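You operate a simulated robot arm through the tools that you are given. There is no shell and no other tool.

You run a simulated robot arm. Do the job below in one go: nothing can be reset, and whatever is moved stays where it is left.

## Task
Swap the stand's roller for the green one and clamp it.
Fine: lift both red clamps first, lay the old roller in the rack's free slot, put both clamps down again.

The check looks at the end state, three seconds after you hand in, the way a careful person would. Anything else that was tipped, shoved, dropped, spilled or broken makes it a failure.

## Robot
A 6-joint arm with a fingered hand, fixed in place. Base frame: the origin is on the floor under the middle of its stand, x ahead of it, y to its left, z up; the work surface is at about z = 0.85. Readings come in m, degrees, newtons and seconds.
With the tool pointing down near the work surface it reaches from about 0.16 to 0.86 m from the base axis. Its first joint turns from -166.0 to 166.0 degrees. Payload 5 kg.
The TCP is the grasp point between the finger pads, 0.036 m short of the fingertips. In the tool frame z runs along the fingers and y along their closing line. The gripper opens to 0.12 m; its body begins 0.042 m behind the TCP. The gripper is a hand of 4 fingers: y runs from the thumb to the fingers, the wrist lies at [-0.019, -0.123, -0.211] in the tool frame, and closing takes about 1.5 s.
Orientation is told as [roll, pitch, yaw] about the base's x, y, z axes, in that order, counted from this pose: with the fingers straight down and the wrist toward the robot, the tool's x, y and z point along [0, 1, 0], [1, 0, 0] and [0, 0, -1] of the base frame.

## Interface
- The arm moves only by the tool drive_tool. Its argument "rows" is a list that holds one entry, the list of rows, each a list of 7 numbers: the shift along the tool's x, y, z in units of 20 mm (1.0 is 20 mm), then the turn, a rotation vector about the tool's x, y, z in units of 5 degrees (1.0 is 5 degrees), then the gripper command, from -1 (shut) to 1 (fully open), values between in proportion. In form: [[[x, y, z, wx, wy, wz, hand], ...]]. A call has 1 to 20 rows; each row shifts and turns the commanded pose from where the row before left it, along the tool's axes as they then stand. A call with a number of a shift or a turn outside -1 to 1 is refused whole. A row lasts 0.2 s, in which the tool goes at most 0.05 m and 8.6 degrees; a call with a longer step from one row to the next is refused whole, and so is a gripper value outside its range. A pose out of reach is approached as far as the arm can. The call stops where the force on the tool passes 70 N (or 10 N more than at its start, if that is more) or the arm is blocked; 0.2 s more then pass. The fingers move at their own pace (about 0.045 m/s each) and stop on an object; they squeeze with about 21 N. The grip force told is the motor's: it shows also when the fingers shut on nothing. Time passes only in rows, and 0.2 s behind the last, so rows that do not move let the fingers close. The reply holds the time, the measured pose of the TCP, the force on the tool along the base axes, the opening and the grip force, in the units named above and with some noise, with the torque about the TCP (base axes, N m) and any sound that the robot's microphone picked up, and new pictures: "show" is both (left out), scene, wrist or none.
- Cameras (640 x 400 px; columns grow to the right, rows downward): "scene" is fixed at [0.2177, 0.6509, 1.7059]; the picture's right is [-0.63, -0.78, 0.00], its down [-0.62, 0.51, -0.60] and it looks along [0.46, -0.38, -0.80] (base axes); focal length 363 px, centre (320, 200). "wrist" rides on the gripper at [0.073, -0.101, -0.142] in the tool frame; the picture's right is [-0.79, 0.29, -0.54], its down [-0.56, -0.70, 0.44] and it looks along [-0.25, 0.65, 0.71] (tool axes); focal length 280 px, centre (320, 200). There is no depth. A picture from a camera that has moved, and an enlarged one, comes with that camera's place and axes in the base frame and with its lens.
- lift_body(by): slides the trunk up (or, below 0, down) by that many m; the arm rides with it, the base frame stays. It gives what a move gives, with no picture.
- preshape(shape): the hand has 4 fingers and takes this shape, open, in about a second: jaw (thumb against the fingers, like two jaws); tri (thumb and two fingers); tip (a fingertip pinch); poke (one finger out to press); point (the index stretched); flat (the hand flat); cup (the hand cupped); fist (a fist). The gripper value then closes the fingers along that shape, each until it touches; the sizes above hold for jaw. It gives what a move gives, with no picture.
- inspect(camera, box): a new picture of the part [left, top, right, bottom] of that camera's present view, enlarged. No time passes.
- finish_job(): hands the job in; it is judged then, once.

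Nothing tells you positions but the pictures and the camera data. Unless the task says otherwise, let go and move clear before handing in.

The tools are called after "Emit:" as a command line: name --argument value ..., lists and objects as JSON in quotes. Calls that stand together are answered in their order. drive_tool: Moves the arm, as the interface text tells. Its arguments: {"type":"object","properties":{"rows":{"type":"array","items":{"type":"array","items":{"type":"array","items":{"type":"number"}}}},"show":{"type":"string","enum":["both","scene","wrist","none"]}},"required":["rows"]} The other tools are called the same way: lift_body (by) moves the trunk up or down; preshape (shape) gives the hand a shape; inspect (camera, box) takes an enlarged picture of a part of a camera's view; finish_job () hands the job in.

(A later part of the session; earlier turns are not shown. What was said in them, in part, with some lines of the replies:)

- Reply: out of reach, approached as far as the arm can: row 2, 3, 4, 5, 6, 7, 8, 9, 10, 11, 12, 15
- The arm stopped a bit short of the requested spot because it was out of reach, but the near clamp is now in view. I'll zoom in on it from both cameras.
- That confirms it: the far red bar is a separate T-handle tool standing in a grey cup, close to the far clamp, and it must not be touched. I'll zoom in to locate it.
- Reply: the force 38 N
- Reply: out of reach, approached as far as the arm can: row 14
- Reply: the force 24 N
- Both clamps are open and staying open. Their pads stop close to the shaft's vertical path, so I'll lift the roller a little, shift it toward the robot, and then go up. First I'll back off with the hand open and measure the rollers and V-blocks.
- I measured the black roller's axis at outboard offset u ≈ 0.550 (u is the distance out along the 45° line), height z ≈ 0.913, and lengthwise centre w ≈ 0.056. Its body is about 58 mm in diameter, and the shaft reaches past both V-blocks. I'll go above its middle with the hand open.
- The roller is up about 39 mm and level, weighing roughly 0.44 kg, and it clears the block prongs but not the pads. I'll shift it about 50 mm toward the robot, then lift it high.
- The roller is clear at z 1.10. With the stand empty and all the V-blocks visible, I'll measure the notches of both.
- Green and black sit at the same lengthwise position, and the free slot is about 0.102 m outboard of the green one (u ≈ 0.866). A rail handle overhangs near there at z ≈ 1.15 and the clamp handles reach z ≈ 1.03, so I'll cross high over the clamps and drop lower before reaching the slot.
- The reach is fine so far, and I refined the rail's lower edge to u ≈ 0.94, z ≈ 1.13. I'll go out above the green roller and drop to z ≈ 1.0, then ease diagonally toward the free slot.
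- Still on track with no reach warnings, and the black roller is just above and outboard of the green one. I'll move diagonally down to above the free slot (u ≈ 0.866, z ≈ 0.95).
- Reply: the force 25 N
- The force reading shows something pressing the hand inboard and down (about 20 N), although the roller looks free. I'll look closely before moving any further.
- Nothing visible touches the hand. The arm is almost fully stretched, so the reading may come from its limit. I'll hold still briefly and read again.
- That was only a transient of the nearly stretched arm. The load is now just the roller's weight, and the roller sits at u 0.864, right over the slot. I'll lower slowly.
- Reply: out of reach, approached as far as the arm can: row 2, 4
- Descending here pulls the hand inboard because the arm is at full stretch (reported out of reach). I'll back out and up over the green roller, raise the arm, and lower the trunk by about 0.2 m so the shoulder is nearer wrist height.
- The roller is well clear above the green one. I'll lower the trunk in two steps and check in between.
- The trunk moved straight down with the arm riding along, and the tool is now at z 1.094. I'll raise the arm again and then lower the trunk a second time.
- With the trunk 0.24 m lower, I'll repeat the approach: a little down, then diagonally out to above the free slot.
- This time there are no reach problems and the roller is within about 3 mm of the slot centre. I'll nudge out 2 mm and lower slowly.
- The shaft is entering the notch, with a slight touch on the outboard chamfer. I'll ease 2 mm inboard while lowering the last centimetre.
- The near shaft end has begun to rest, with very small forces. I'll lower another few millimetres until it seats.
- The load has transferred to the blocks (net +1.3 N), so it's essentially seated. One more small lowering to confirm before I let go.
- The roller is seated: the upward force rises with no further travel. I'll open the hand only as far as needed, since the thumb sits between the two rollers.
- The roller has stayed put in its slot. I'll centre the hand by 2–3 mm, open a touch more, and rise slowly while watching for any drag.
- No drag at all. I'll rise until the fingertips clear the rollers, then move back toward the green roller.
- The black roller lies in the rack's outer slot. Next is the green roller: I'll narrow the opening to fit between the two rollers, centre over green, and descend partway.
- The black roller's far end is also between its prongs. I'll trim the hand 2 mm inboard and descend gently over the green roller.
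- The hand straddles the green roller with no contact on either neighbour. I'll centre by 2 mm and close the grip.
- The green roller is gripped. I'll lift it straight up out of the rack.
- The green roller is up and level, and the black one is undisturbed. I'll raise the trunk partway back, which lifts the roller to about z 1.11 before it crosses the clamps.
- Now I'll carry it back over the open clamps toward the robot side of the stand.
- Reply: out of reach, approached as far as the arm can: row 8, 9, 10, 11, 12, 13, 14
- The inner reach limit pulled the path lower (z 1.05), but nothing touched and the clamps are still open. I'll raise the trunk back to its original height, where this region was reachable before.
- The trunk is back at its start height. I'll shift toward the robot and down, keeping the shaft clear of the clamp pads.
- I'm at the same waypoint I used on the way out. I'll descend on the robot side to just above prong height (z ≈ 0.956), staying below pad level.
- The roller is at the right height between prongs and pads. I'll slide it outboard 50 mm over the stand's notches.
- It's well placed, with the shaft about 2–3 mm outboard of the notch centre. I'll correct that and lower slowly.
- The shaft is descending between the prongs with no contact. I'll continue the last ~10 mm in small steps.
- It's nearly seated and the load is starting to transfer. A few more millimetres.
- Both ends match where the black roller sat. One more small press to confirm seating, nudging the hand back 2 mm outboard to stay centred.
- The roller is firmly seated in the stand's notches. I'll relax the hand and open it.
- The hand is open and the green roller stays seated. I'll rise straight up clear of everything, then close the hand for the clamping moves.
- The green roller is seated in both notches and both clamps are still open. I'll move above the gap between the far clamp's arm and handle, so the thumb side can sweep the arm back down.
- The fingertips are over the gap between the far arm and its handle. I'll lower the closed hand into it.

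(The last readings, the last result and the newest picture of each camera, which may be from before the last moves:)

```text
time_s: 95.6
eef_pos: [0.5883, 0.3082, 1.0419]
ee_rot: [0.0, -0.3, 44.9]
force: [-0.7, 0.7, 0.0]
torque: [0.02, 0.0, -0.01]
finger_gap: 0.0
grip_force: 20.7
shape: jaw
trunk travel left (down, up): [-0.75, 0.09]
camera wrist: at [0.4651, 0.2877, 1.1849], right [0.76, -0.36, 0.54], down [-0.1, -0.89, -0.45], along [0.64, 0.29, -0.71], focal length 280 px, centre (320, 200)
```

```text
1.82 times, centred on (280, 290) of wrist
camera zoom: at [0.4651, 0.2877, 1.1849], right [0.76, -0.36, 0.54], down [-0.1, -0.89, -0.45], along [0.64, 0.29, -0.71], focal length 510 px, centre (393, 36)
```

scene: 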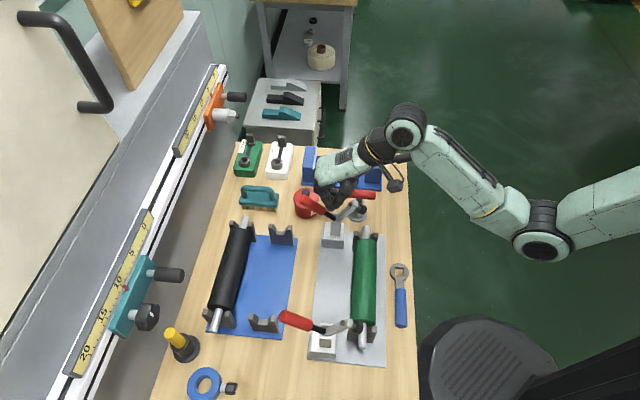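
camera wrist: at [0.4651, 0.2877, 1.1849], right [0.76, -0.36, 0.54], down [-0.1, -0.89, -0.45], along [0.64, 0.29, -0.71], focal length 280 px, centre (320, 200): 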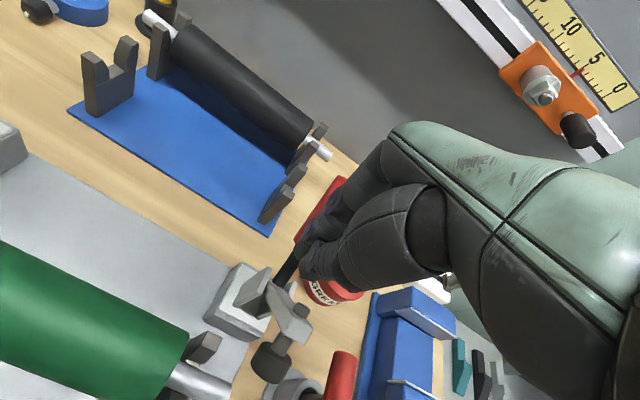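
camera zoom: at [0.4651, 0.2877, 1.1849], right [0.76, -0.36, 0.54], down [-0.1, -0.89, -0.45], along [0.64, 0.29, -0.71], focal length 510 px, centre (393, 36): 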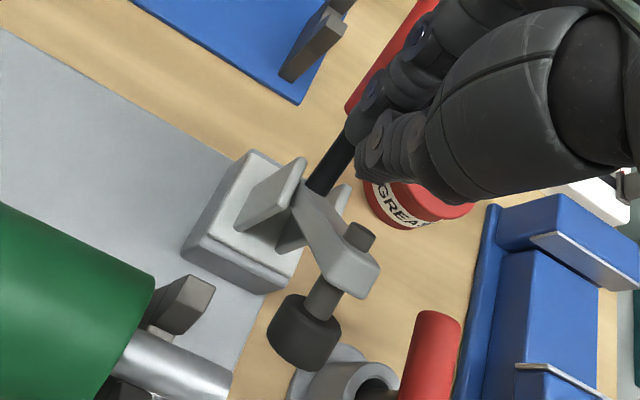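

The hand sits in the gap and the thumb is aligned with the arm. I'll sweep inboard slowly to fold the arm down.

Emit:
drive_tool --rows '[[[0, -0.4, 0, 0, 0, 0, -1], [0, -0.5, 0, 0, 0, 0, -1], [0, -0.5, 0, 0, 0, 0, -1], [0, -0.5, 0, 0, 0, 0, -1]]]' --show "both"

Emit:
inspect --camera "scene" --box '[290, 150, 390, 250]'

Emit:
inspect --camera "wrist" --box '[160, 180, 400, 400]'

```text
time_s: 96.6
eef_pos: [0.5617, 0.2818, 1.0419]
ee_rot: [0.0, -0.3, 45.0]
force: [1.9, 3.1, 1.7]
torque: [0.09, -0.07, -0.02]
finger_gap: 0.0
grip_force: 21.1
shape: jaw
trunk travel left (down, up): [-0.75, 0.09]
camera wrist: at [0.4386, 0.2609, 1.1846], right [0.76, -0.36, 0.54], down [-0.1, -0.89, -0.45], along [0.64, 0.29, -0.71], focal length 280 px, centre (320, 200)
```

scene: 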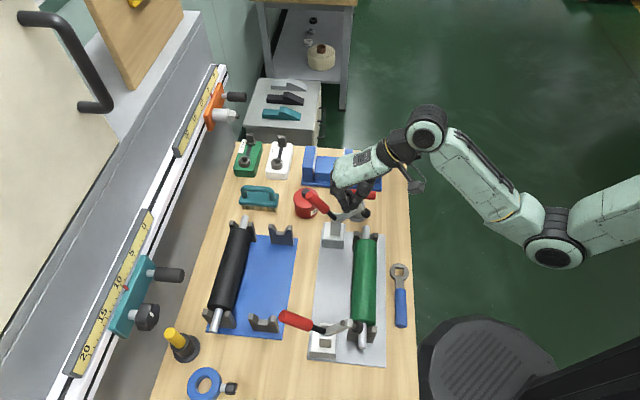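
wrist: 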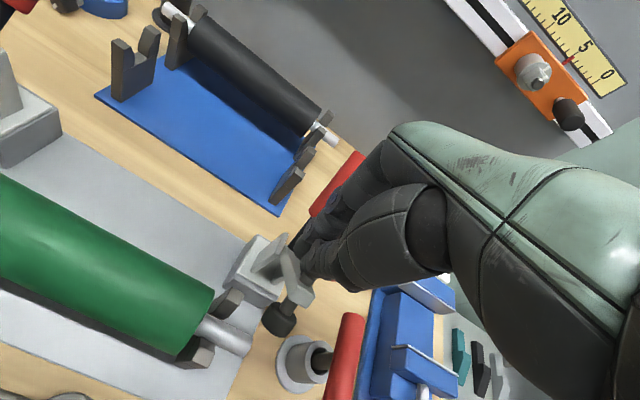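

```text
4.00 times, centred on (340, 200) of scene
camera zoom: at [0.2177, 0.6509, 1.7059], right [-0.63, -0.78, 0.0], down [-0.62, 0.51, -0.6], along [0.46, -0.38, -0.8], focal length 1453 px, centre (240, 200)
```

zoom: 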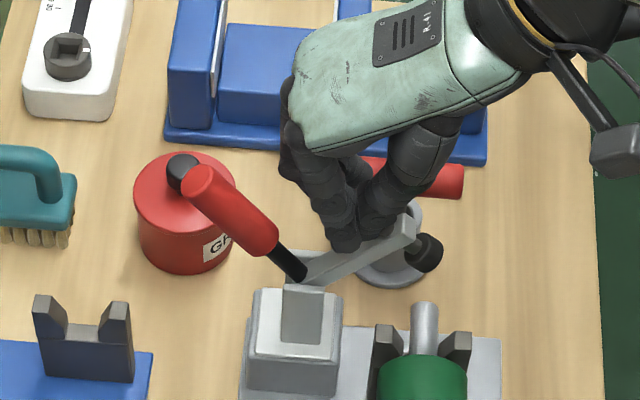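

```text
1.82 times, centred on (280, 290) of wrist
camera zoom: at [0.4386, 0.2609, 1.1846], right [0.76, -0.36, 0.54], down [-0.1, -0.89, -0.45], along [0.64, 0.29, -0.71], focal length 510 px, centre (393, 36)
```

zoom: 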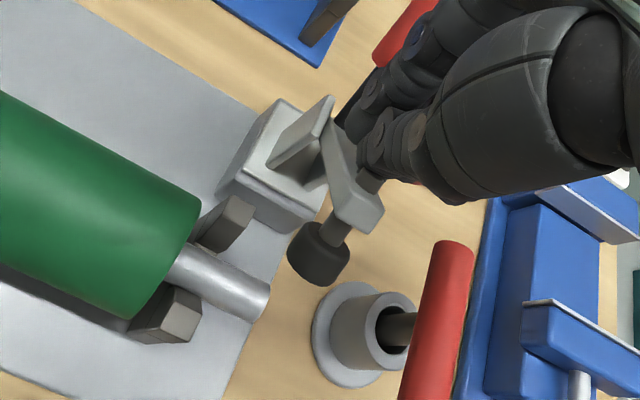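

The arm is folding down smoothly with light force. Continuing the sweep.

Emit:
drive_tool --rows '[[[0, -0.5, 0, 0, 0, 0, -1], [0, -0.5, 0, 0, 0, 0, -1], [0, -0.5, 0, 0, 0, 0, -1], [0, -0.5, 0, 0, 0, 0, -1]]]' --show "both"

Emit:
inspect --camera "scene" --box '[290, 150, 390, 250]'

Emit:
inspect --camera "wrist" --box '[160, 180, 400, 400]'

```text
time_s: 97.6
eef_pos: [0.5347, 0.2536, 1.0414]
ee_rot: [0.0, -0.3, 45.0]
force: [0.4, 0.2, 0.1]
torque: [0.01, -0.02, 0.01]
finger_gap: 0.0
grip_force: 21.3
shape: jaw
trunk travel left (down, up): [-0.75, 0.09]
camera wrist: at [0.4111, 0.2322, 1.1854], right [0.76, -0.36, 0.54], down [-0.1, -0.89, -0.45], along [0.64, 0.29, -0.71], focal length 280 px, centre (320, 200)
```

scene: 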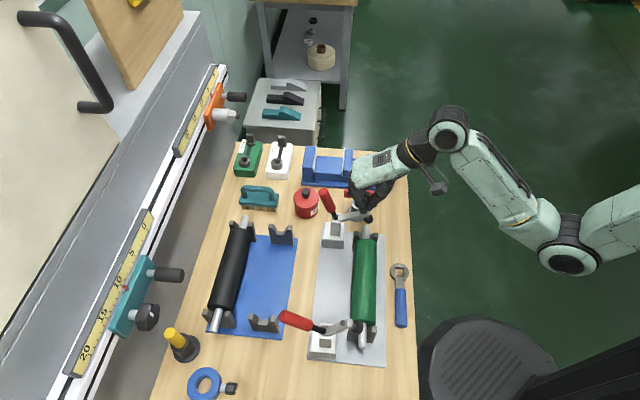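
wrist: 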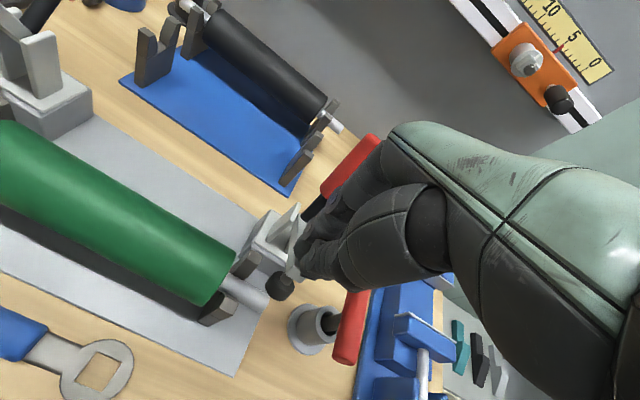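

```text
4.00 times, centred on (340, 200) of scene
camera zoom: at [0.2177, 0.6509, 1.7059], right [-0.63, -0.78, 0.0], down [-0.62, 0.51, -0.6], along [0.46, -0.38, -0.8], focal length 1453 px, centre (240, 200)
```

zoom: 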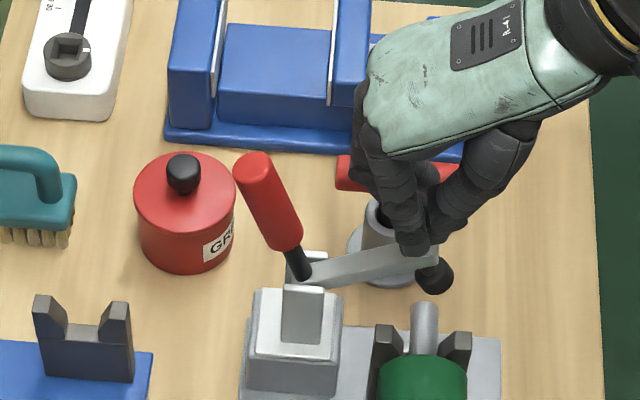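

```text
1.82 times, centred on (280, 290) of wrist
camera zoom: at [0.4111, 0.2322, 1.1854], right [0.76, -0.36, 0.54], down [-0.1, -0.89, -0.45], along [0.64, 0.29, -0.71], focal length 510 px, centre (393, 36)
```

zoom: 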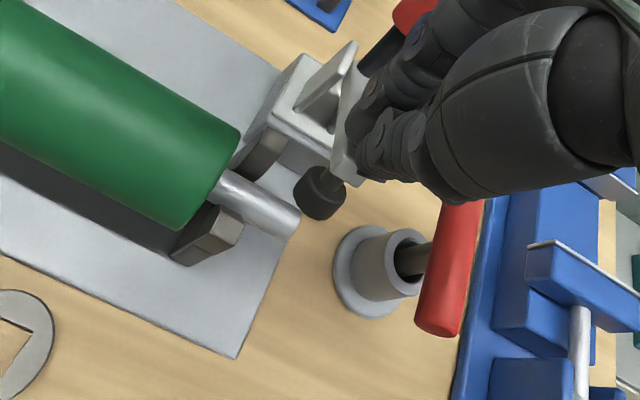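

The arm is about two-thirds down and the fingertips are now over its tip. I'll press down while easing inboard to finish closing it.

Emit:
drive_tool --rows '[[[0, -0.15, 0.3, 0, 0, 0, -1], [0, -0.15, 0.35, 0, 0, 0, -1], [0, -0.15, 0.35, 0, 0, 0, -1], [0, -0.15, 0.35, 0, 0, 0, -1]]]' --show "both"

Emit:
inspect --camera "scene" --box '[290, 150, 390, 250]'

Emit:
inspect --camera "wrist" --box '[160, 180, 400, 400]'

```text
time_s: 98.6
eef_pos: [0.5256, 0.2443, 1.0144]
ee_rot: [0.0, -0.2, 45.0]
force: [0.2, -0.1, 0.6]
torque: [0.0, 0.01, 0.02]
finger_gap: 0.0
grip_force: 21.5
shape: jaw
trunk travel left (down, up): [-0.75, 0.09]
camera wrist: at [0.4021, 0.2242, 1.1583], right [0.76, -0.36, 0.54], down [-0.1, -0.89, -0.45], along [0.64, 0.29, -0.71], focal length 280 px, centre (320, 200)
```

scene: 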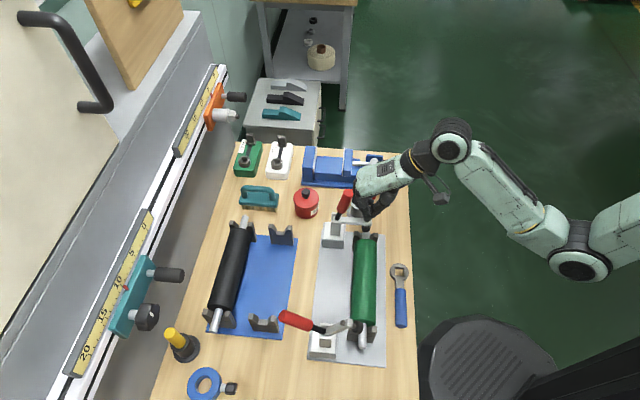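
wrist: 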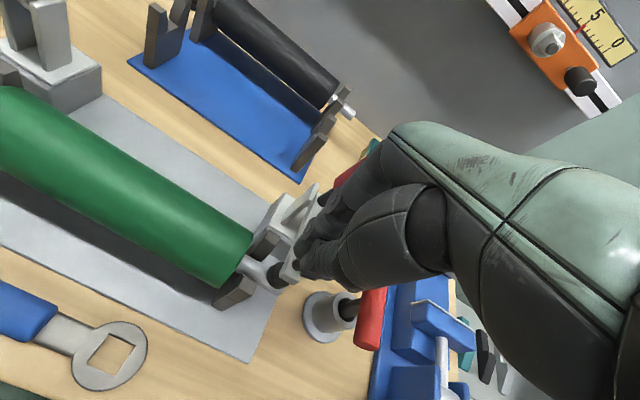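

```text
4.00 times, centred on (340, 200) of scene
camera zoom: at [0.2177, 0.6509, 1.7059], right [-0.63, -0.78, 0.0], down [-0.62, 0.51, -0.6], along [0.46, -0.38, -0.8], focal length 1453 px, centre (240, 200)
```

zoom: 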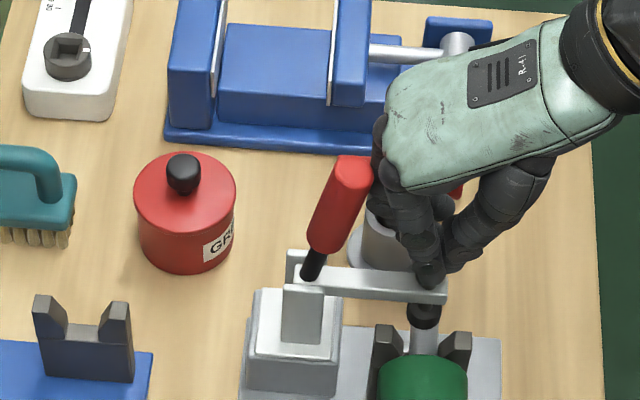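

```text
1.82 times, centred on (280, 290) of wrist
camera zoom: at [0.4021, 0.2242, 1.1583], right [0.76, -0.36, 0.54], down [-0.1, -0.89, -0.45], along [0.64, 0.29, -0.71], focal length 510 px, centre (393, 36)
```

zoom: 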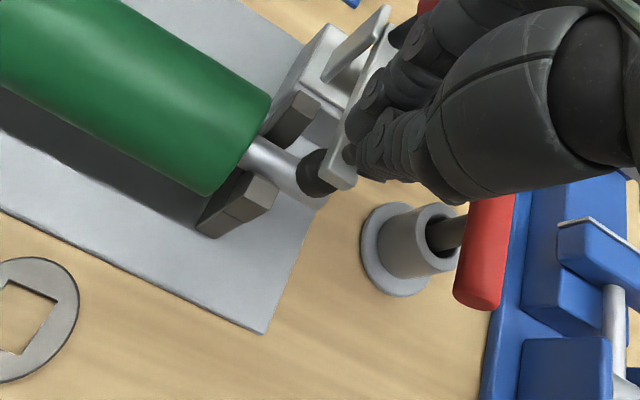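

The far arm has snapped down onto the shaft and its handle is back upright. I'll press lightly on the arm tip to make sure it is fully home.

Emit:
drive_tool --rows '[[[0, -0.1, 0.2, 0, 0, 0, -1], [0, 0, 0.2, 0, 0, 0, -1], [0, 0, 0.2, 0, 0, 0, -1]]]' --show "none"

```text
time_s: 99.4
eef_pos: [0.524, 0.2445, 1.0022]
ee_rot: [0.0, -0.3, 45.1]
force: [0.1, -0.3, 0.1]
torque: [-0.02, -0.02, 0.0]
finger_gap: 0.0
grip_force: 21.3
shape: jaw
trunk travel left (down, up): [-0.75, 0.09]
```

Emit:
drive_tool --rows '[[[0, 0, 0.15, 0, 0, 0, -1], [0, 0, 0.15, 0, 0, 0, -1], [0, 0, 0.15, 0, 0, 0, -1], [0, 0, 0, 0, 0, 0, -1]]]' --show "both"

Emit:
inspect --camera "scene" --box '[300, 160, 400, 260]'

Emit:
inspect --camera "wrist" --box '[160, 180, 400, 400]'

```text
time_s: 100.4
eef_pos: [0.5238, 0.2448, 0.9986]
ee_rot: [-0.1, -0.8, 45.1]
force: [3.7, 2.3, 29.7]
torque: [0.46, -0.18, -0.03]
finger_gap: 0.0002
grip_force: 21.2
shape: jaw
trunk travel left (down, up): [-0.75, 0.09]
camera wrist: at [0.4, 0.2228, 1.1402], right [0.76, -0.36, 0.55], down [-0.09, -0.89, -0.45], along [0.65, 0.29, -0.7], focal length 280 px, centre (320, 200)
```

scene: 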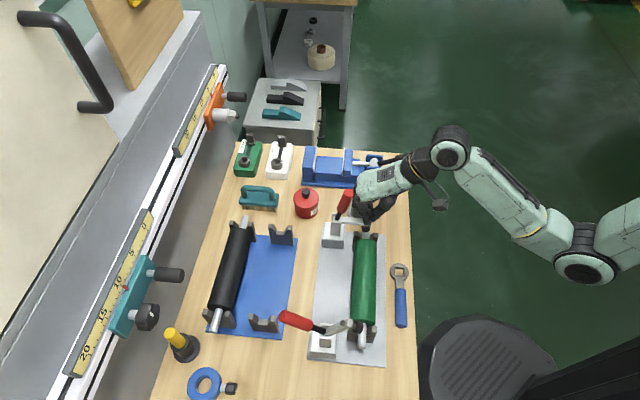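
wrist: 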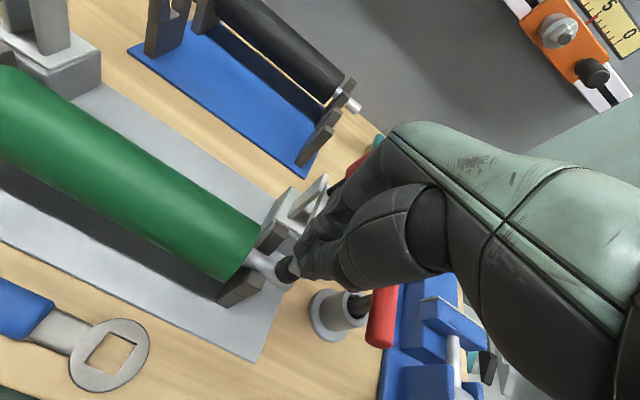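

```text
4.00 times, centred on (350, 210) of scene
camera zoom: at [0.2177, 0.6509, 1.7059], right [-0.63, -0.78, 0.0], down [-0.62, 0.51, -0.6], along [0.46, -0.38, -0.8], focal length 1453 px, centre (200, 160)
```

zoom: 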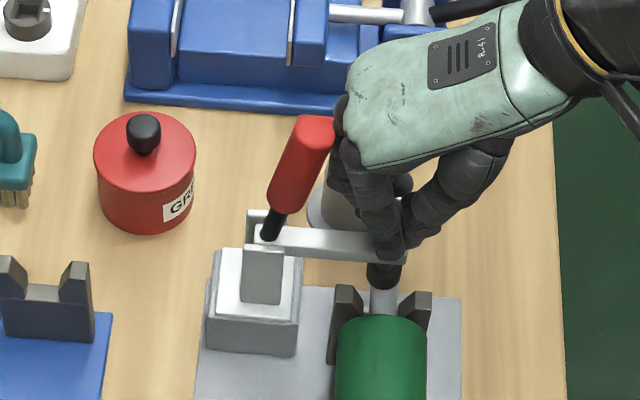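

```text
1.82 times, centred on (280, 290) of wrist
camera zoom: at [0.4, 0.2228, 1.1402], right [0.76, -0.36, 0.55], down [-0.09, -0.89, -0.45], along [0.65, 0.29, -0.7], focal length 510 px, centre (393, 36)
```

zoom: 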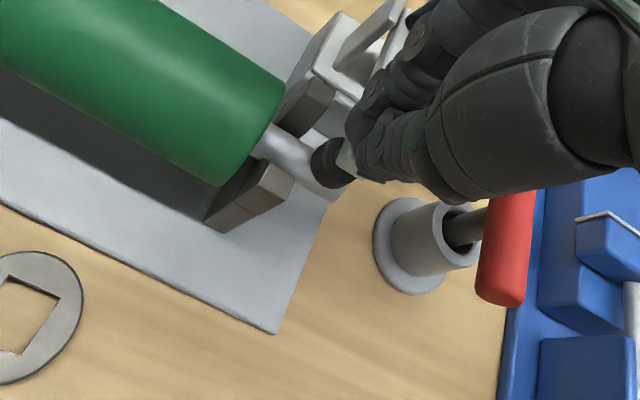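

It's solidly home: about 30 N of reaction with no further movement. I'll retreat up and inboard, then check the far clamp unobstructed.

Emit:
drive_tool --rows '[[[0, -0.15, -0.4, 0, 0, 0, -1], [0, -0.3, -0.7, 0, 0, 0, -1], [0, -0.3, -0.9, 0, 0, 0, -1], [0, -0.3, -0.9, 0, 0, 0, -1], [0, 0, -0.9, 0, 0, 0, -1], [0, 0, -0.9, 0, 0, 0, -1], [0, 0, -0.9, 0, 0, 0, -1], [0, 0, -0.9, 0, 0, 0, -1], [0.9, 0, 0, 0, 0, 0, -1], [0.9, 0, 0, 0, 0, 0, -1], [0.9, 0, 0, 0, 0, 0, -1], [0.9, 0, 0, 0, 0, 0, -1], [0.9, 0, 0, 0, 0, 0, -1], [0.9, 0, 0, 0, 0, 0, -1]]]' --show "both"

Emit:
inspect --camera "scene" --box '[300, 180, 400, 250]'

Emit:
inspect --camera "scene" --box '[290, 280, 400, 370]'

```text
time_s: 103.4
eef_pos: [0.4332, 0.3052, 1.1232]
ee_rot: [0.0, -0.3, 44.9]
force: [-0.2, 0.2, 0.3]
torque: [-0.02, -0.02, -0.01]
finger_gap: 0.0
grip_force: 21.1
shape: jaw
trunk travel left (down, up): [-0.75, 0.09]
camera wrist: at [0.3096, 0.2848, 1.2669], right [0.76, -0.36, 0.54], down [-0.1, -0.89, -0.45], along [0.64, 0.29, -0.71], focal length 280 px, centre (320, 200)
```

scene: 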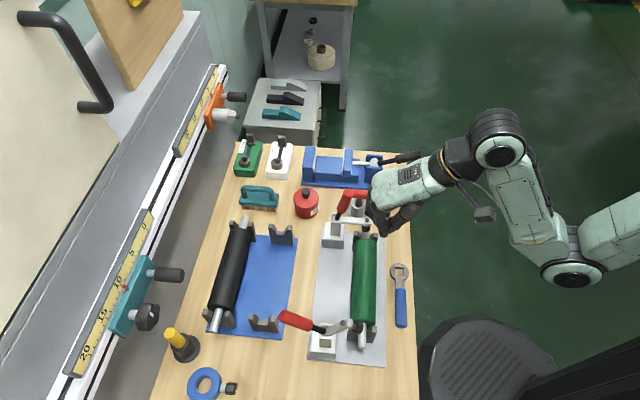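
wrist: 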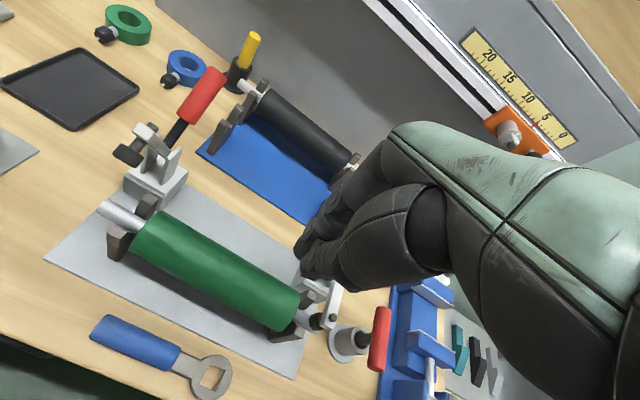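

```text
5.71 times, centred on (350, 215) of scene
camera zoom: at [0.2177, 0.6509, 1.7059], right [-0.63, -0.78, 0.0], down [-0.62, 0.51, -0.6], along [0.46, -0.38, -0.8], focal length 2075 px, centre (149, 114)
```

zoom: 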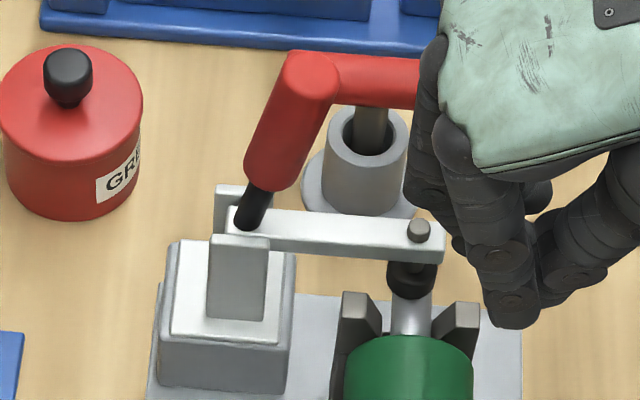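

```text
4.44 times, centred on (345, 325) of scene
camera zoom: at [0.2177, 0.6509, 1.7059], right [-0.63, -0.78, 0.0], down [-0.62, 0.51, -0.6], along [0.46, -0.38, -0.8], focal length 1614 px, centre (209, -356)
```

zoom: 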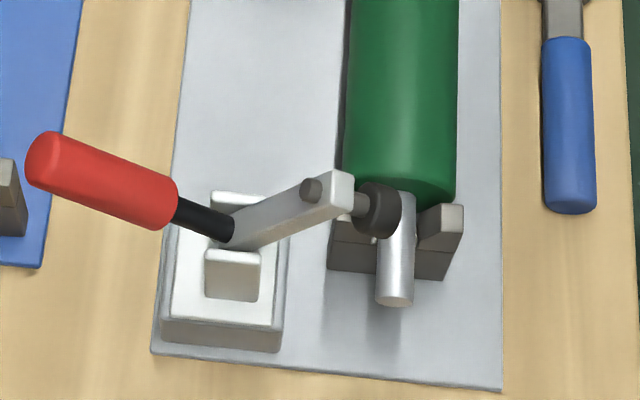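

The far clamp looks exactly as it did originally. Now the same for the near clamp: I'll move above its gap.

Emit:
drive_tool --rows '[[[0.85, 0.565, 0, 0, 0, 0, -1], [0.85, 0.565, 0, 0, 0, 0, -1], [0.85, 0.565, 0, 0, 0, 0, -1], [0.85, 0.565, 0, 0, 0, 0, -1], [0.85, 0.565, 0, 0, 0, 0, -1], [0.85, 0.565, 0, 0, 0, 0, -1], [0.85, 0.565, 0, 0, 0, 0, -1], [0.85, 0.565, 0, 0, 0, 0, -1], [0.85, 0.565, 0, 0, 0, 0, -1], [0.85, 0.565, 0, 0, 0, 0, -1], [0, 0, 0, 0, 0, 0, -1]]]' --show "both"

Emit:
inspect --camera "scene" --box '[270, 250, 390, 370]'

Emit:
inspect --camera "wrist" --box '[160, 180, 400, 400]'

```text
time_s: 105.8
eef_pos: [0.3938, 0.5055, 1.1249]
ee_rot: [0.0, -0.3, 45.0]
force: [-0.1, 0.1, -0.5]
torque: [0.0, 0.03, 0.01]
finger_gap: 0.0
grip_force: 20.9
shape: jaw
trunk travel left (down, up): [-0.75, 0.09]
camera wrist: at [0.27, 0.4839, 1.2676], right [0.76, -0.36, 0.54], down [-0.1, -0.89, -0.45], along [0.64, 0.29, -0.71], focal length 280 px, centre (320, 200)
```

scene: 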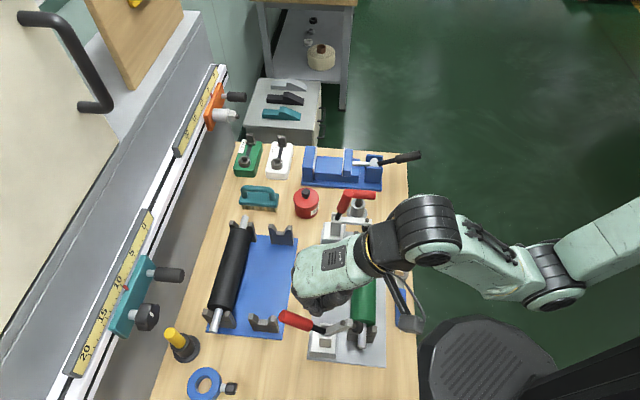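
wrist: 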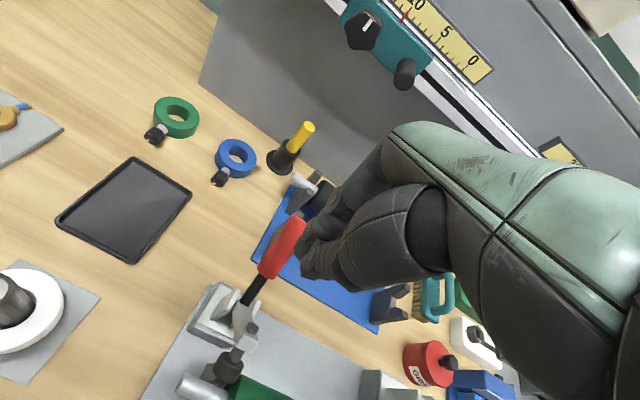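

```text
3.33 times, centred on (330, 310) of scene
camera zoom: at [0.2177, 0.6509, 1.7059], right [-0.63, -0.78, 0.0], down [-0.62, 0.51, -0.6], along [0.46, -0.38, -0.8], focal length 1211 px, centre (287, -167)
```

zoom: 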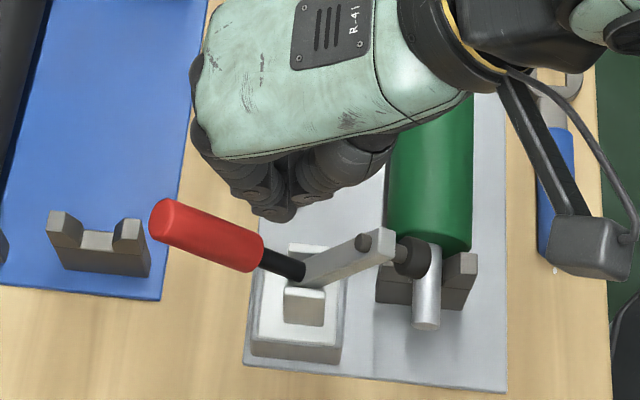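

```text
1.82 times, centred on (280, 290) of wrist
camera zoom: at [0.27, 0.4839, 1.2676], right [0.76, -0.36, 0.54], down [-0.1, -0.89, -0.45], along [0.64, 0.29, -0.71], focal length 510 px, centre (393, 36)
```

zoom: 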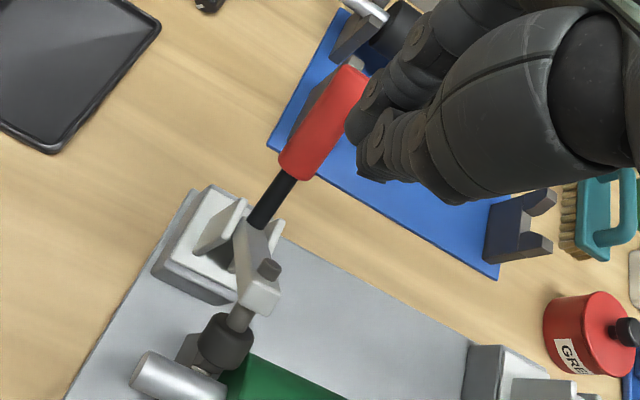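

The relative alignment is identical to the far clamp. Lowering into the gap.

Emit:
drive_tool --rows '[[[0, 0, 0.8, 0, 0, 0, -1], [0, 0, 0.8, 0, 0, 0, -1], [0, 0, 0.8, 0, 0, 0, -1], [0, 0, 0.7, 0, 0, 0, -1], [0, 0, 0.6, 0, 0, 0, -1], [0, 0, 0.45, 0, 0, 0, -1], [0, 0, 0, 0, 0, 0, -1]]]' --show "both"

Emit:
inspect --camera "wrist" --box '[160, 180, 400, 400]'

Emit:
inspect --camera "scene" --box '[270, 250, 390, 370]'

```text
time_s: 107.4
eef_pos: [0.3933, 0.5059, 1.0411]
ee_rot: [0.1, -0.4, 45.1]
force: [-0.3, -0.5, -0.3]
torque: [0.0, 0.0, -0.02]
finger_gap: 0.0
grip_force: 21.4
shape: jaw
trunk travel left (down, up): [-0.75, 0.09]
camera wrist: at [0.2704, 0.4848, 1.1846], right [0.76, -0.36, 0.54], down [-0.1, -0.89, -0.45], along [0.64, 0.29, -0.71], focal length 280 px, centre (320, 200)
```

scene: 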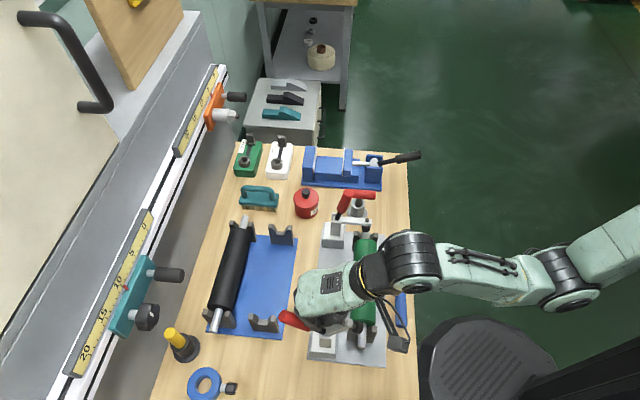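
wrist: 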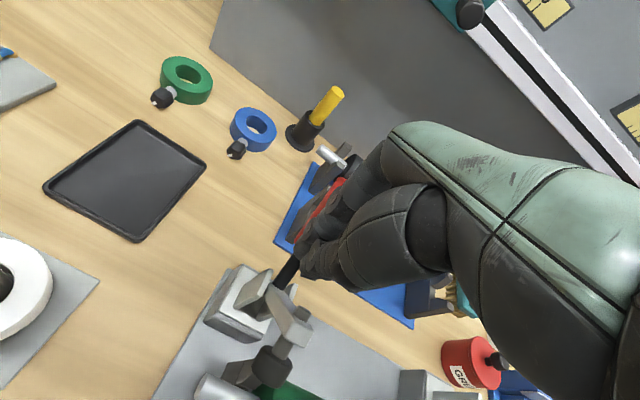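

```text
1.82 times, centred on (280, 290) of wrist
camera zoom: at [0.2704, 0.4848, 1.1846], right [0.76, -0.36, 0.54], down [-0.1, -0.89, -0.45], along [0.64, 0.29, -0.71], focal length 510 px, centre (393, 36)
```

zoom: 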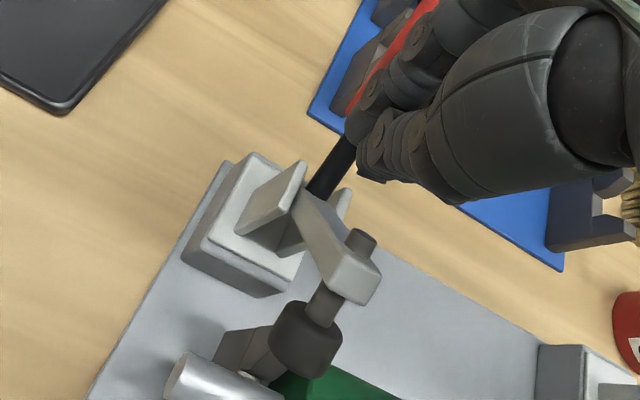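

```text
3.33 times, centred on (330, 310) of scene
camera zoom: at [0.2177, 0.6509, 1.7059], right [-0.63, -0.78, 0.0], down [-0.62, 0.51, -0.6], along [0.46, -0.38, -0.8], focal length 1211 px, centre (287, -167)
```

zoom: 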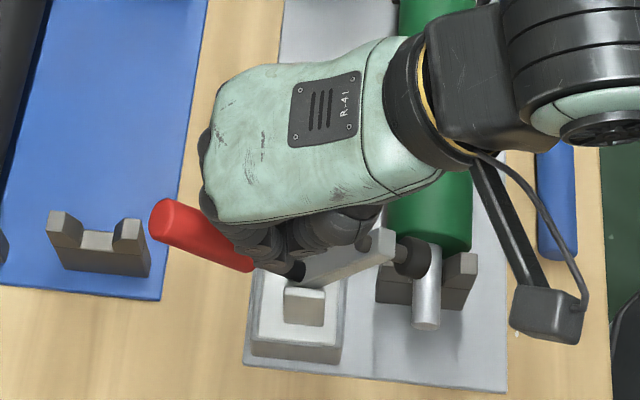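

Same geometry as before. I'll sweep inboard to fold the near arm down.

Emit:
drive_tool --rows '[[[0, -0.4, 0, 0, 0, 0, -1], [0, -0.5, 0, 0, 0, 0, -1], [0, -0.5, 0, 0, 0, 0, -1], [0, -0.5, 0, 0, 0, 0, -1], [0, -0.5, 0, 0, 0, 0, -1], [0, -0.5, 0, 0, 0, 0, -1], [0, -0.5, 0, 0, 0, 0, -1], [0, -0.5, 0, 0, 0, 0, -1]]]' --show "both"

Emit:
inspect --camera "wrist" --box '[160, 180, 400, 400]'

Emit:
inspect --camera "scene" --box '[270, 250, 390, 370]'

```text
time_s: 109.2
eef_pos: [0.3364, 0.4506, 1.0406]
ee_rot: [0.0, -0.3, 45.1]
force: [0.3, 0.7, 0.8]
torque: [0.01, 0.0, -0.02]
finger_gap: 0.0
grip_force: 20.7
shape: jaw
trunk travel left (down, up): [-0.75, 0.09]
camera wrist: at [0.2139, 0.4291, 1.1842], right [0.76, -0.36, 0.54], down [-0.1, -0.89, -0.45], along [0.64, 0.29, -0.71], focal length 280 px, centre (320, 200)
```

scene: 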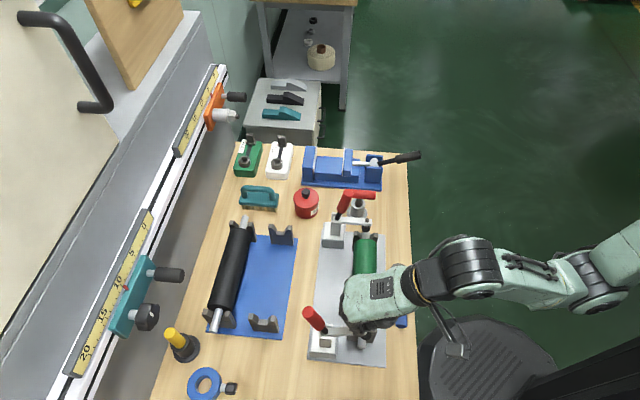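
wrist: 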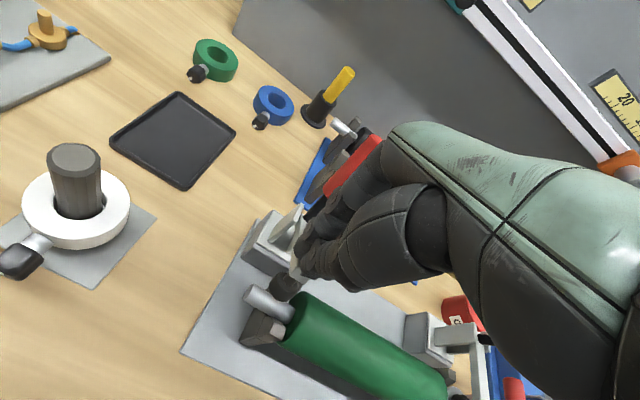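

```text
1.82 times, centred on (280, 290) of wrist
camera zoom: at [0.2139, 0.4291, 1.1842], right [0.76, -0.36, 0.54], down [-0.1, -0.89, -0.45], along [0.64, 0.29, -0.71], focal length 510 px, centre (393, 36)
```

zoom: 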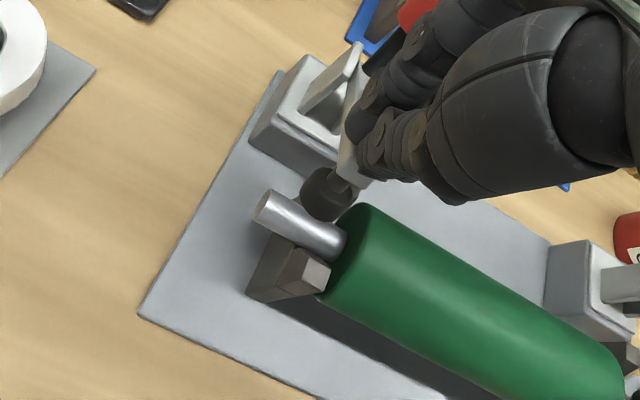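

```text
3.33 times, centred on (330, 310) of scene
camera zoom: at [0.2177, 0.6509, 1.7059], right [-0.63, -0.78, 0.0], down [-0.62, 0.51, -0.6], along [0.46, -0.38, -0.8], focal length 1211 px, centre (287, -167)
```

zoom: 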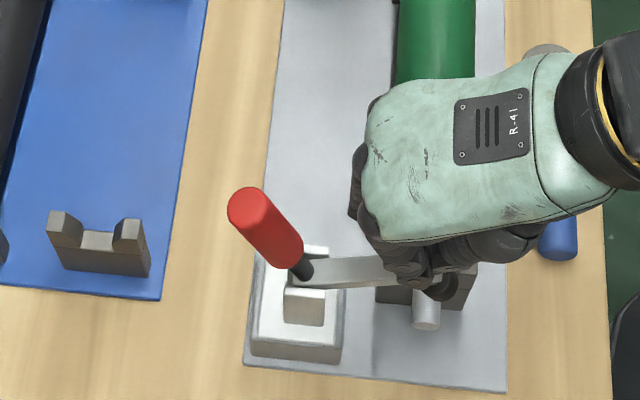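

The near arm is coming down just like the far one. I'll press down and ease inboard to close it.

Emit:
drive_tool --rows '[[[0, -0.15, 0.3, 0, 0, 0, -1], [0, -0.15, 0.35, 0, 0, 0, -1], [0, -0.15, 0.35, 0, 0, 0, -1], [0, -0.15, 0.35, 0, 0, 0, -1], [0, -0.1, 0.2, 0, 0, 0, -1], [0, 0, 0.2, 0, 0, 0, -1], [0, 0, 0.2, 0, 0, 0, -1]]]' --show "both"

Emit:
inspect --camera "wrist" --box '[160, 180, 400, 400]'

Emit:
inspect --camera "scene" --box '[270, 250, 390, 370]'

```text
time_s: 110.8
eef_pos: [0.3281, 0.4394, 1.0021]
ee_rot: [0.0, -0.3, 45.0]
force: [0.4, -0.1, -0.8]
torque: [-0.01, -0.04, -0.02]
finger_gap: 0.0001
grip_force: 20.6
shape: jaw
trunk travel left (down, up): [-0.75, 0.09]
camera wrist: at [0.2045, 0.4194, 1.145], right [0.76, -0.36, 0.54], down [-0.1, -0.89, -0.45], along [0.64, 0.29, -0.71], focal length 280 px, centre (320, 200)
```

scene: 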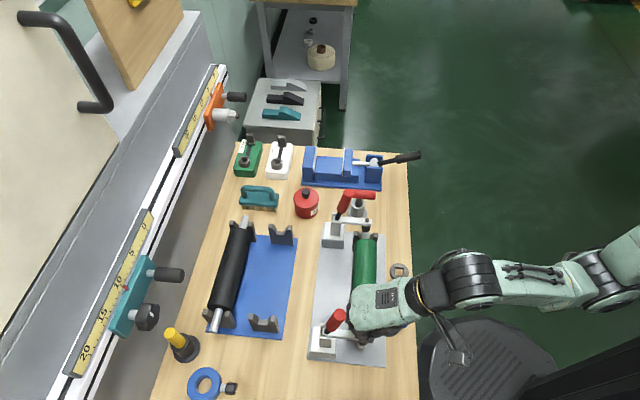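
wrist: 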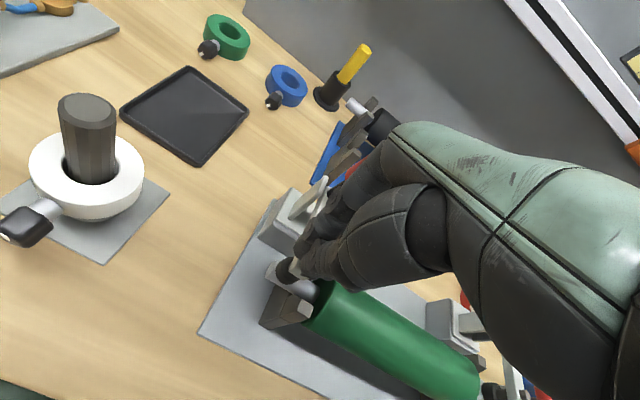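

```text
1.82 times, centred on (280, 290) of wrist
camera zoom: at [0.2045, 0.4194, 1.145], right [0.76, -0.36, 0.54], down [-0.1, -0.89, -0.45], along [0.64, 0.29, -0.71], focal length 510 px, centre (393, 36)
```

zoom: 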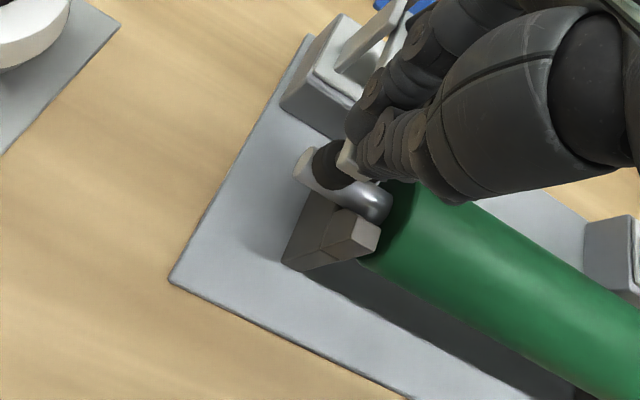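

```text
3.33 times, centred on (330, 310) of scene
camera zoom: at [0.2177, 0.6509, 1.7059], right [-0.63, -0.78, 0.0], down [-0.62, 0.51, -0.6], along [0.46, -0.38, -0.8], focal length 1211 px, centre (287, -167)
```

zoom: 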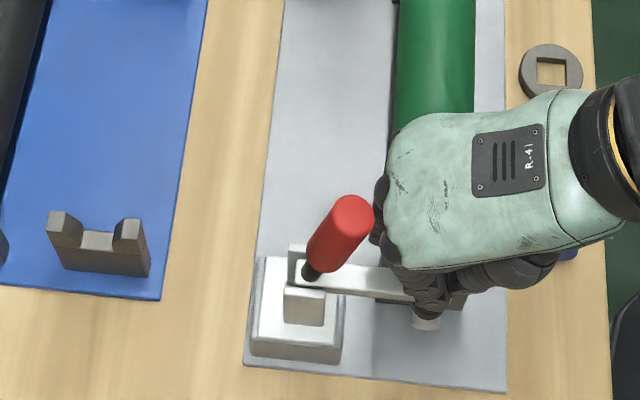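

The near clamp has snapped down as well, with its handle upright over the arm. A light press on the tip to confirm it's home.

Emit:
drive_tool --rows '[[[0, 0, 0.15, 0, 0, 0, -1], [0, 0, 0.15, 0, 0, 0, -1], [0, 0, 0.15, 0, 0, 0, -1], [0, 0, 0, 0, 0, 0, -1]]]' --show "none"

```text
time_s: 111.8
eef_pos: [0.3282, 0.4399, 0.9974]
ee_rot: [0.2, -1.0, 44.9]
force: [5.2, 3.3, 34.5]
torque: [0.4, -0.3, -0.01]
finger_gap: 0.0
grip_force: 20.6
shape: jaw
trunk travel left (down, up): [-0.75, 0.09]
```

It's firm at about 35 N. I'll retreat inboard and up, then back away to inspect everything.

Emit:
drive_tool --rows '[[[0, -0.15, -0.4, 0, 0, 0, -1], [0, -0.3, -0.7, 0, 0, 0, -1], [0, -0.3, -0.9, 0, 0, 0, -1], [0, -0.3, -0.9, 0, 0, 0, -1], [0, 0, -0.9, 0, 0, 0, -1], [0, 0, -0.9, 0, 0, 0, -1], [0, 0, -0.9, 0, 0, 0, -1], [0, -0.3, -0.6, 0, 0, 0, -1], [-0.9, -0.3, 0, 0, 0, 0, -1], [-0.9, -0.3, 0, 0, 0, 0, -1], [-0.9, 0, 0, 0, 0, 0, -1], [-0.9, 0, 0, 0, 0, 0, -1], [-0.9, 0, 0, 0, 0, 0, -1], [-0.9, 0, 0, 0, 0, 0, -1]]]' --show "both"

Emit:
inspect --camera "scene" --box '[300, 180, 400, 250]'

Emit:
inspect --camera "scene" --box '[300, 300, 400, 370]'

Emit:
inspect --camera "scene" --box '[190, 200, 310, 350]'

Emit:
inspect --camera "wrist" --box '[40, 80, 340, 330]'

```text
time_s: 114.8
eef_pos: [0.3784, 0.3367, 1.1167]
ee_rot: [0.2, -0.3, 45.1]
force: [0.4, -0.4, 0.3]
torque: [-0.04, -0.01, -0.03]
finger_gap: 0.0
grip_force: 20.7
shape: jaw
trunk travel left (down, up): [-0.75, 0.09]
camera wrist: at [0.2547, 0.3155, 1.26], right [0.76, -0.36, 0.54], down [-0.1, -0.89, -0.45], along [0.64, 0.29, -0.71], focal length 280 px, centre (320, 200)
```

scene: 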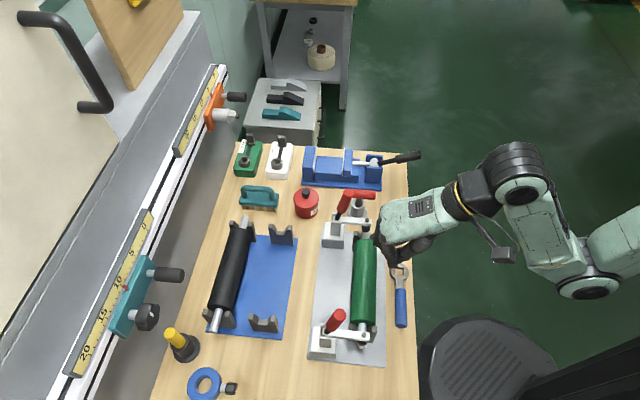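
wrist: 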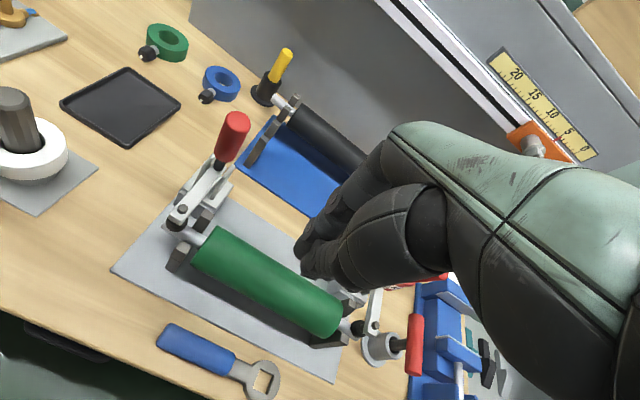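

```text
5.71 times, centred on (350, 215) of scene
camera zoom: at [0.2177, 0.6509, 1.7059], right [-0.63, -0.78, 0.0], down [-0.62, 0.51, -0.6], along [0.46, -0.38, -0.8], focal length 2075 px, centre (149, 114)
```

zoom: 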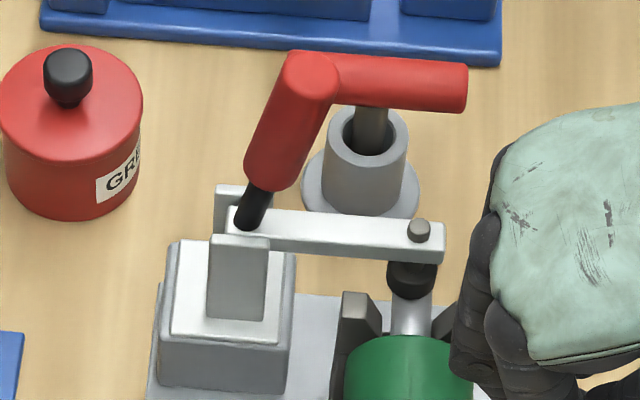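

```text
5.71 times, centred on (350, 335) of scene
camera zoom: at [0.2177, 0.6509, 1.7059], right [-0.63, -0.78, 0.0], down [-0.62, 0.51, -0.6], along [0.46, -0.38, -0.8], focal length 2075 px, centre (149, -571)
```

zoom: 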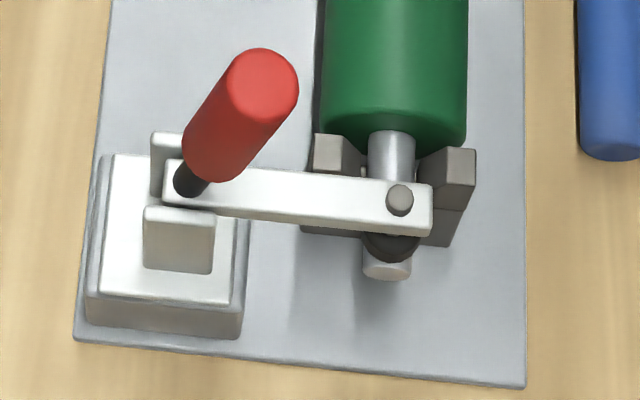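

```text
2.67 times, centred on (250, 275) of scene
camera zoom: at [0.2177, 0.6509, 1.7059], right [-0.63, -0.78, 0.0], down [-0.62, 0.51, -0.6], along [0.46, -0.38, -0.8], focal length 968 px, centre (507, 0)
```

zoom: 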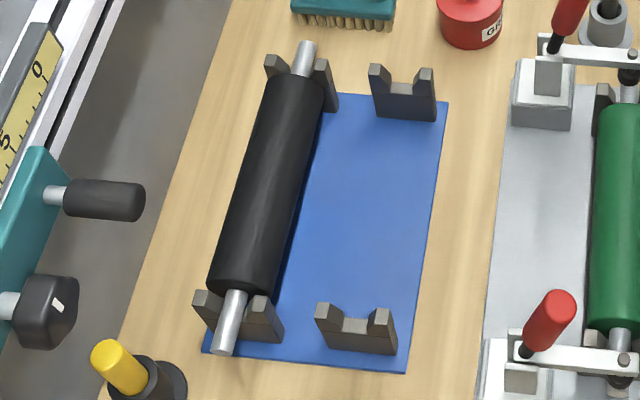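

```text
1.60 times, centred on (190, 205) of wrist
camera zoom: at [0.2547, 0.3155, 1.26], right [0.76, -0.36, 0.54], down [-0.1, -0.89, -0.45], along [0.64, 0.29, -0.71], focal length 449 px, centre (528, 192)
```

zoom: 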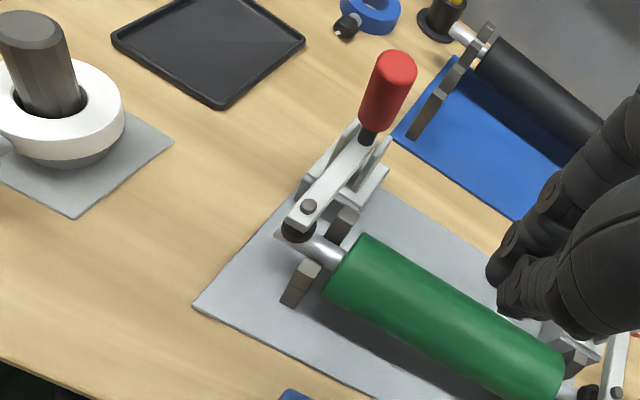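

Both clamps, the T-handle, can, wrench, stand and rack plates all match their starting appearance, and the green roller is clamped. I'll take a last close look at the black roller's seating and move the arm a little further clear.

Emit:
inspect --camera "scene" --box '[195, 290, 285, 345]'

Emit:
inspect --camera "scene" --box '[220, 205, 310, 265]'

Emit:
drive_tool --rows '[[[-0.8, -0.2, -0.4, 0, 0, 0, -0.3], [-0.8, -0.2, -0.4, 0, 0, 0, -0.3], [-0.8, 0, -0.4, 0, 0, 0, -0.3], [-0.8, 0, -0.4, 0, 0, 0, -0.3], [-0.8, 0, 0, 0, 0, 0, -0.3], [-0.8, 0, 0, 0, 0, 0, -0.3], [0, 0, 0, 0, 0, 0, -0.3]]]' --show "both"

```text
7.11 times, centred on (240, 318) of scene
camera zoom: at [0.2177, 0.6509, 1.7059], right [-0.63, -0.78, 0.0], down [-0.62, 0.51, -0.6], along [0.46, -0.38, -0.8], focal length 2583 px, centre (889, -636)
```

zoom: 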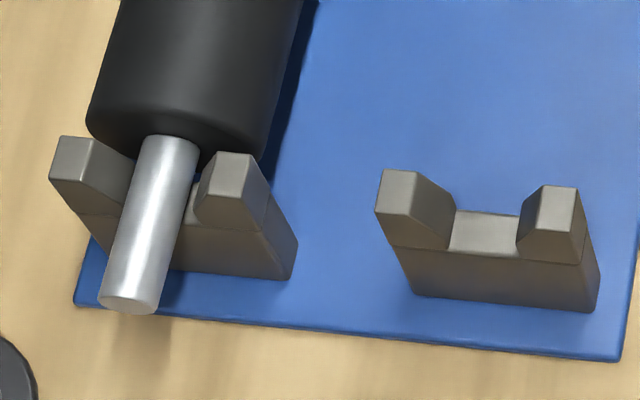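

```text
6.67 times, centred on (265, 235) of scene
camera zoom: at [0.2177, 0.6509, 1.7059], right [-0.63, -0.78, 0.0], down [-0.62, 0.51, -0.6], along [0.46, -0.38, -0.8], focal length 2421 px, centre (687, -33)
```

zoom: 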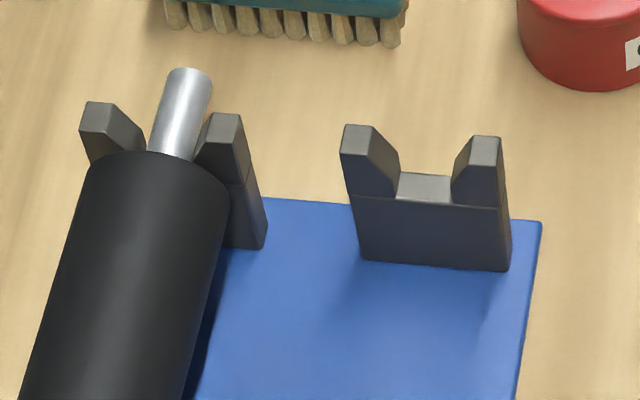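

```text
time_s: 116.4
eef_pos: [0.4385, 0.262, 1.1488]
ee_rot: [0.0, -0.4, 44.9]
force: [0.0, 0.5, 0.3]
torque: [0.0, -0.01, 0.03]
finger_gap: 0.0415
grip_force: 0.0
shape: jaw
trunk travel left (down, up): [-0.75, 0.09]
camera wrist: at [0.3151, 0.2417, 1.2914], right [0.76, -0.36, 0.54], down [-0.1, -0.89, -0.45], along [0.64, 0.29, -0.71], focal length 280 px, centre (320, 200)
```

scene: 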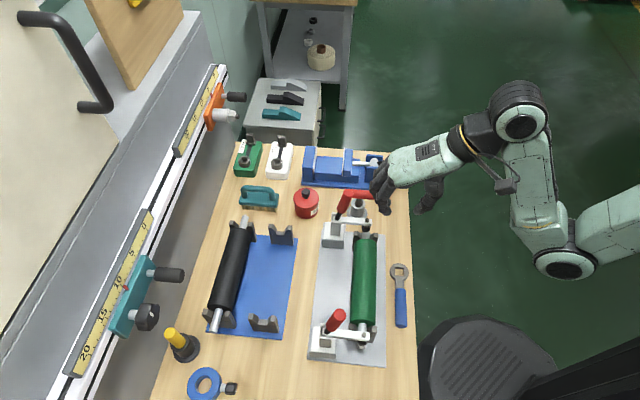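
wrist: 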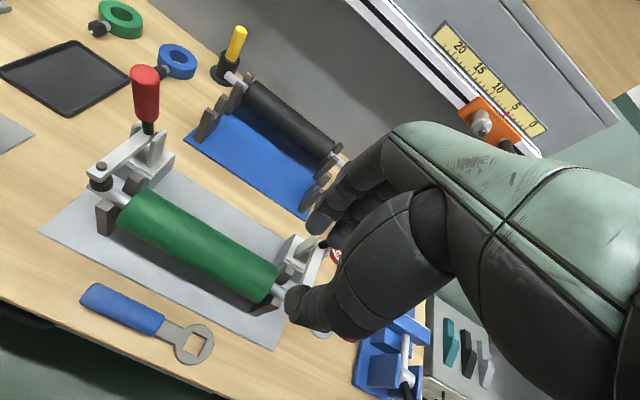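

I've swapped the rollers. The green one is in the stand with both red clamps down on its shaft, and the black one is in the rack's formerly free slot. Nothing else looks moved. The hand is empty and clear, so I'm handing in.

Emit:
finish_job

```text
The job is handed in.
```

The swap is done and handed in. The green roller is in the stand with both red clamps down on its shaft, and the black roller is in the rack slot that was free.

- **Clamps:** I lifted both before touching either roller. After closing them I pressed each arm tip, and it held at about 30–35 N without moving further. In the pictures both look as they did at the start.
- **Rollers:** both shaft ends of each roller sit between their block prongs, and each roller stayed put when I let go.
- **Other items:** in the final pictures the T-handle tool, grease can, brush, wrench, vise, stand and rack all look unmoved.

The arm ran short of reach twice. At the rack's outer slot I lowered the trunk, and it is back at its starting height. Coming back over the clamps, the carried green roller dipped about 6 cm lower than planned, to within a centimetre or so of the raised clamp arms by my estimate. The force readings and pictures showed no contact.
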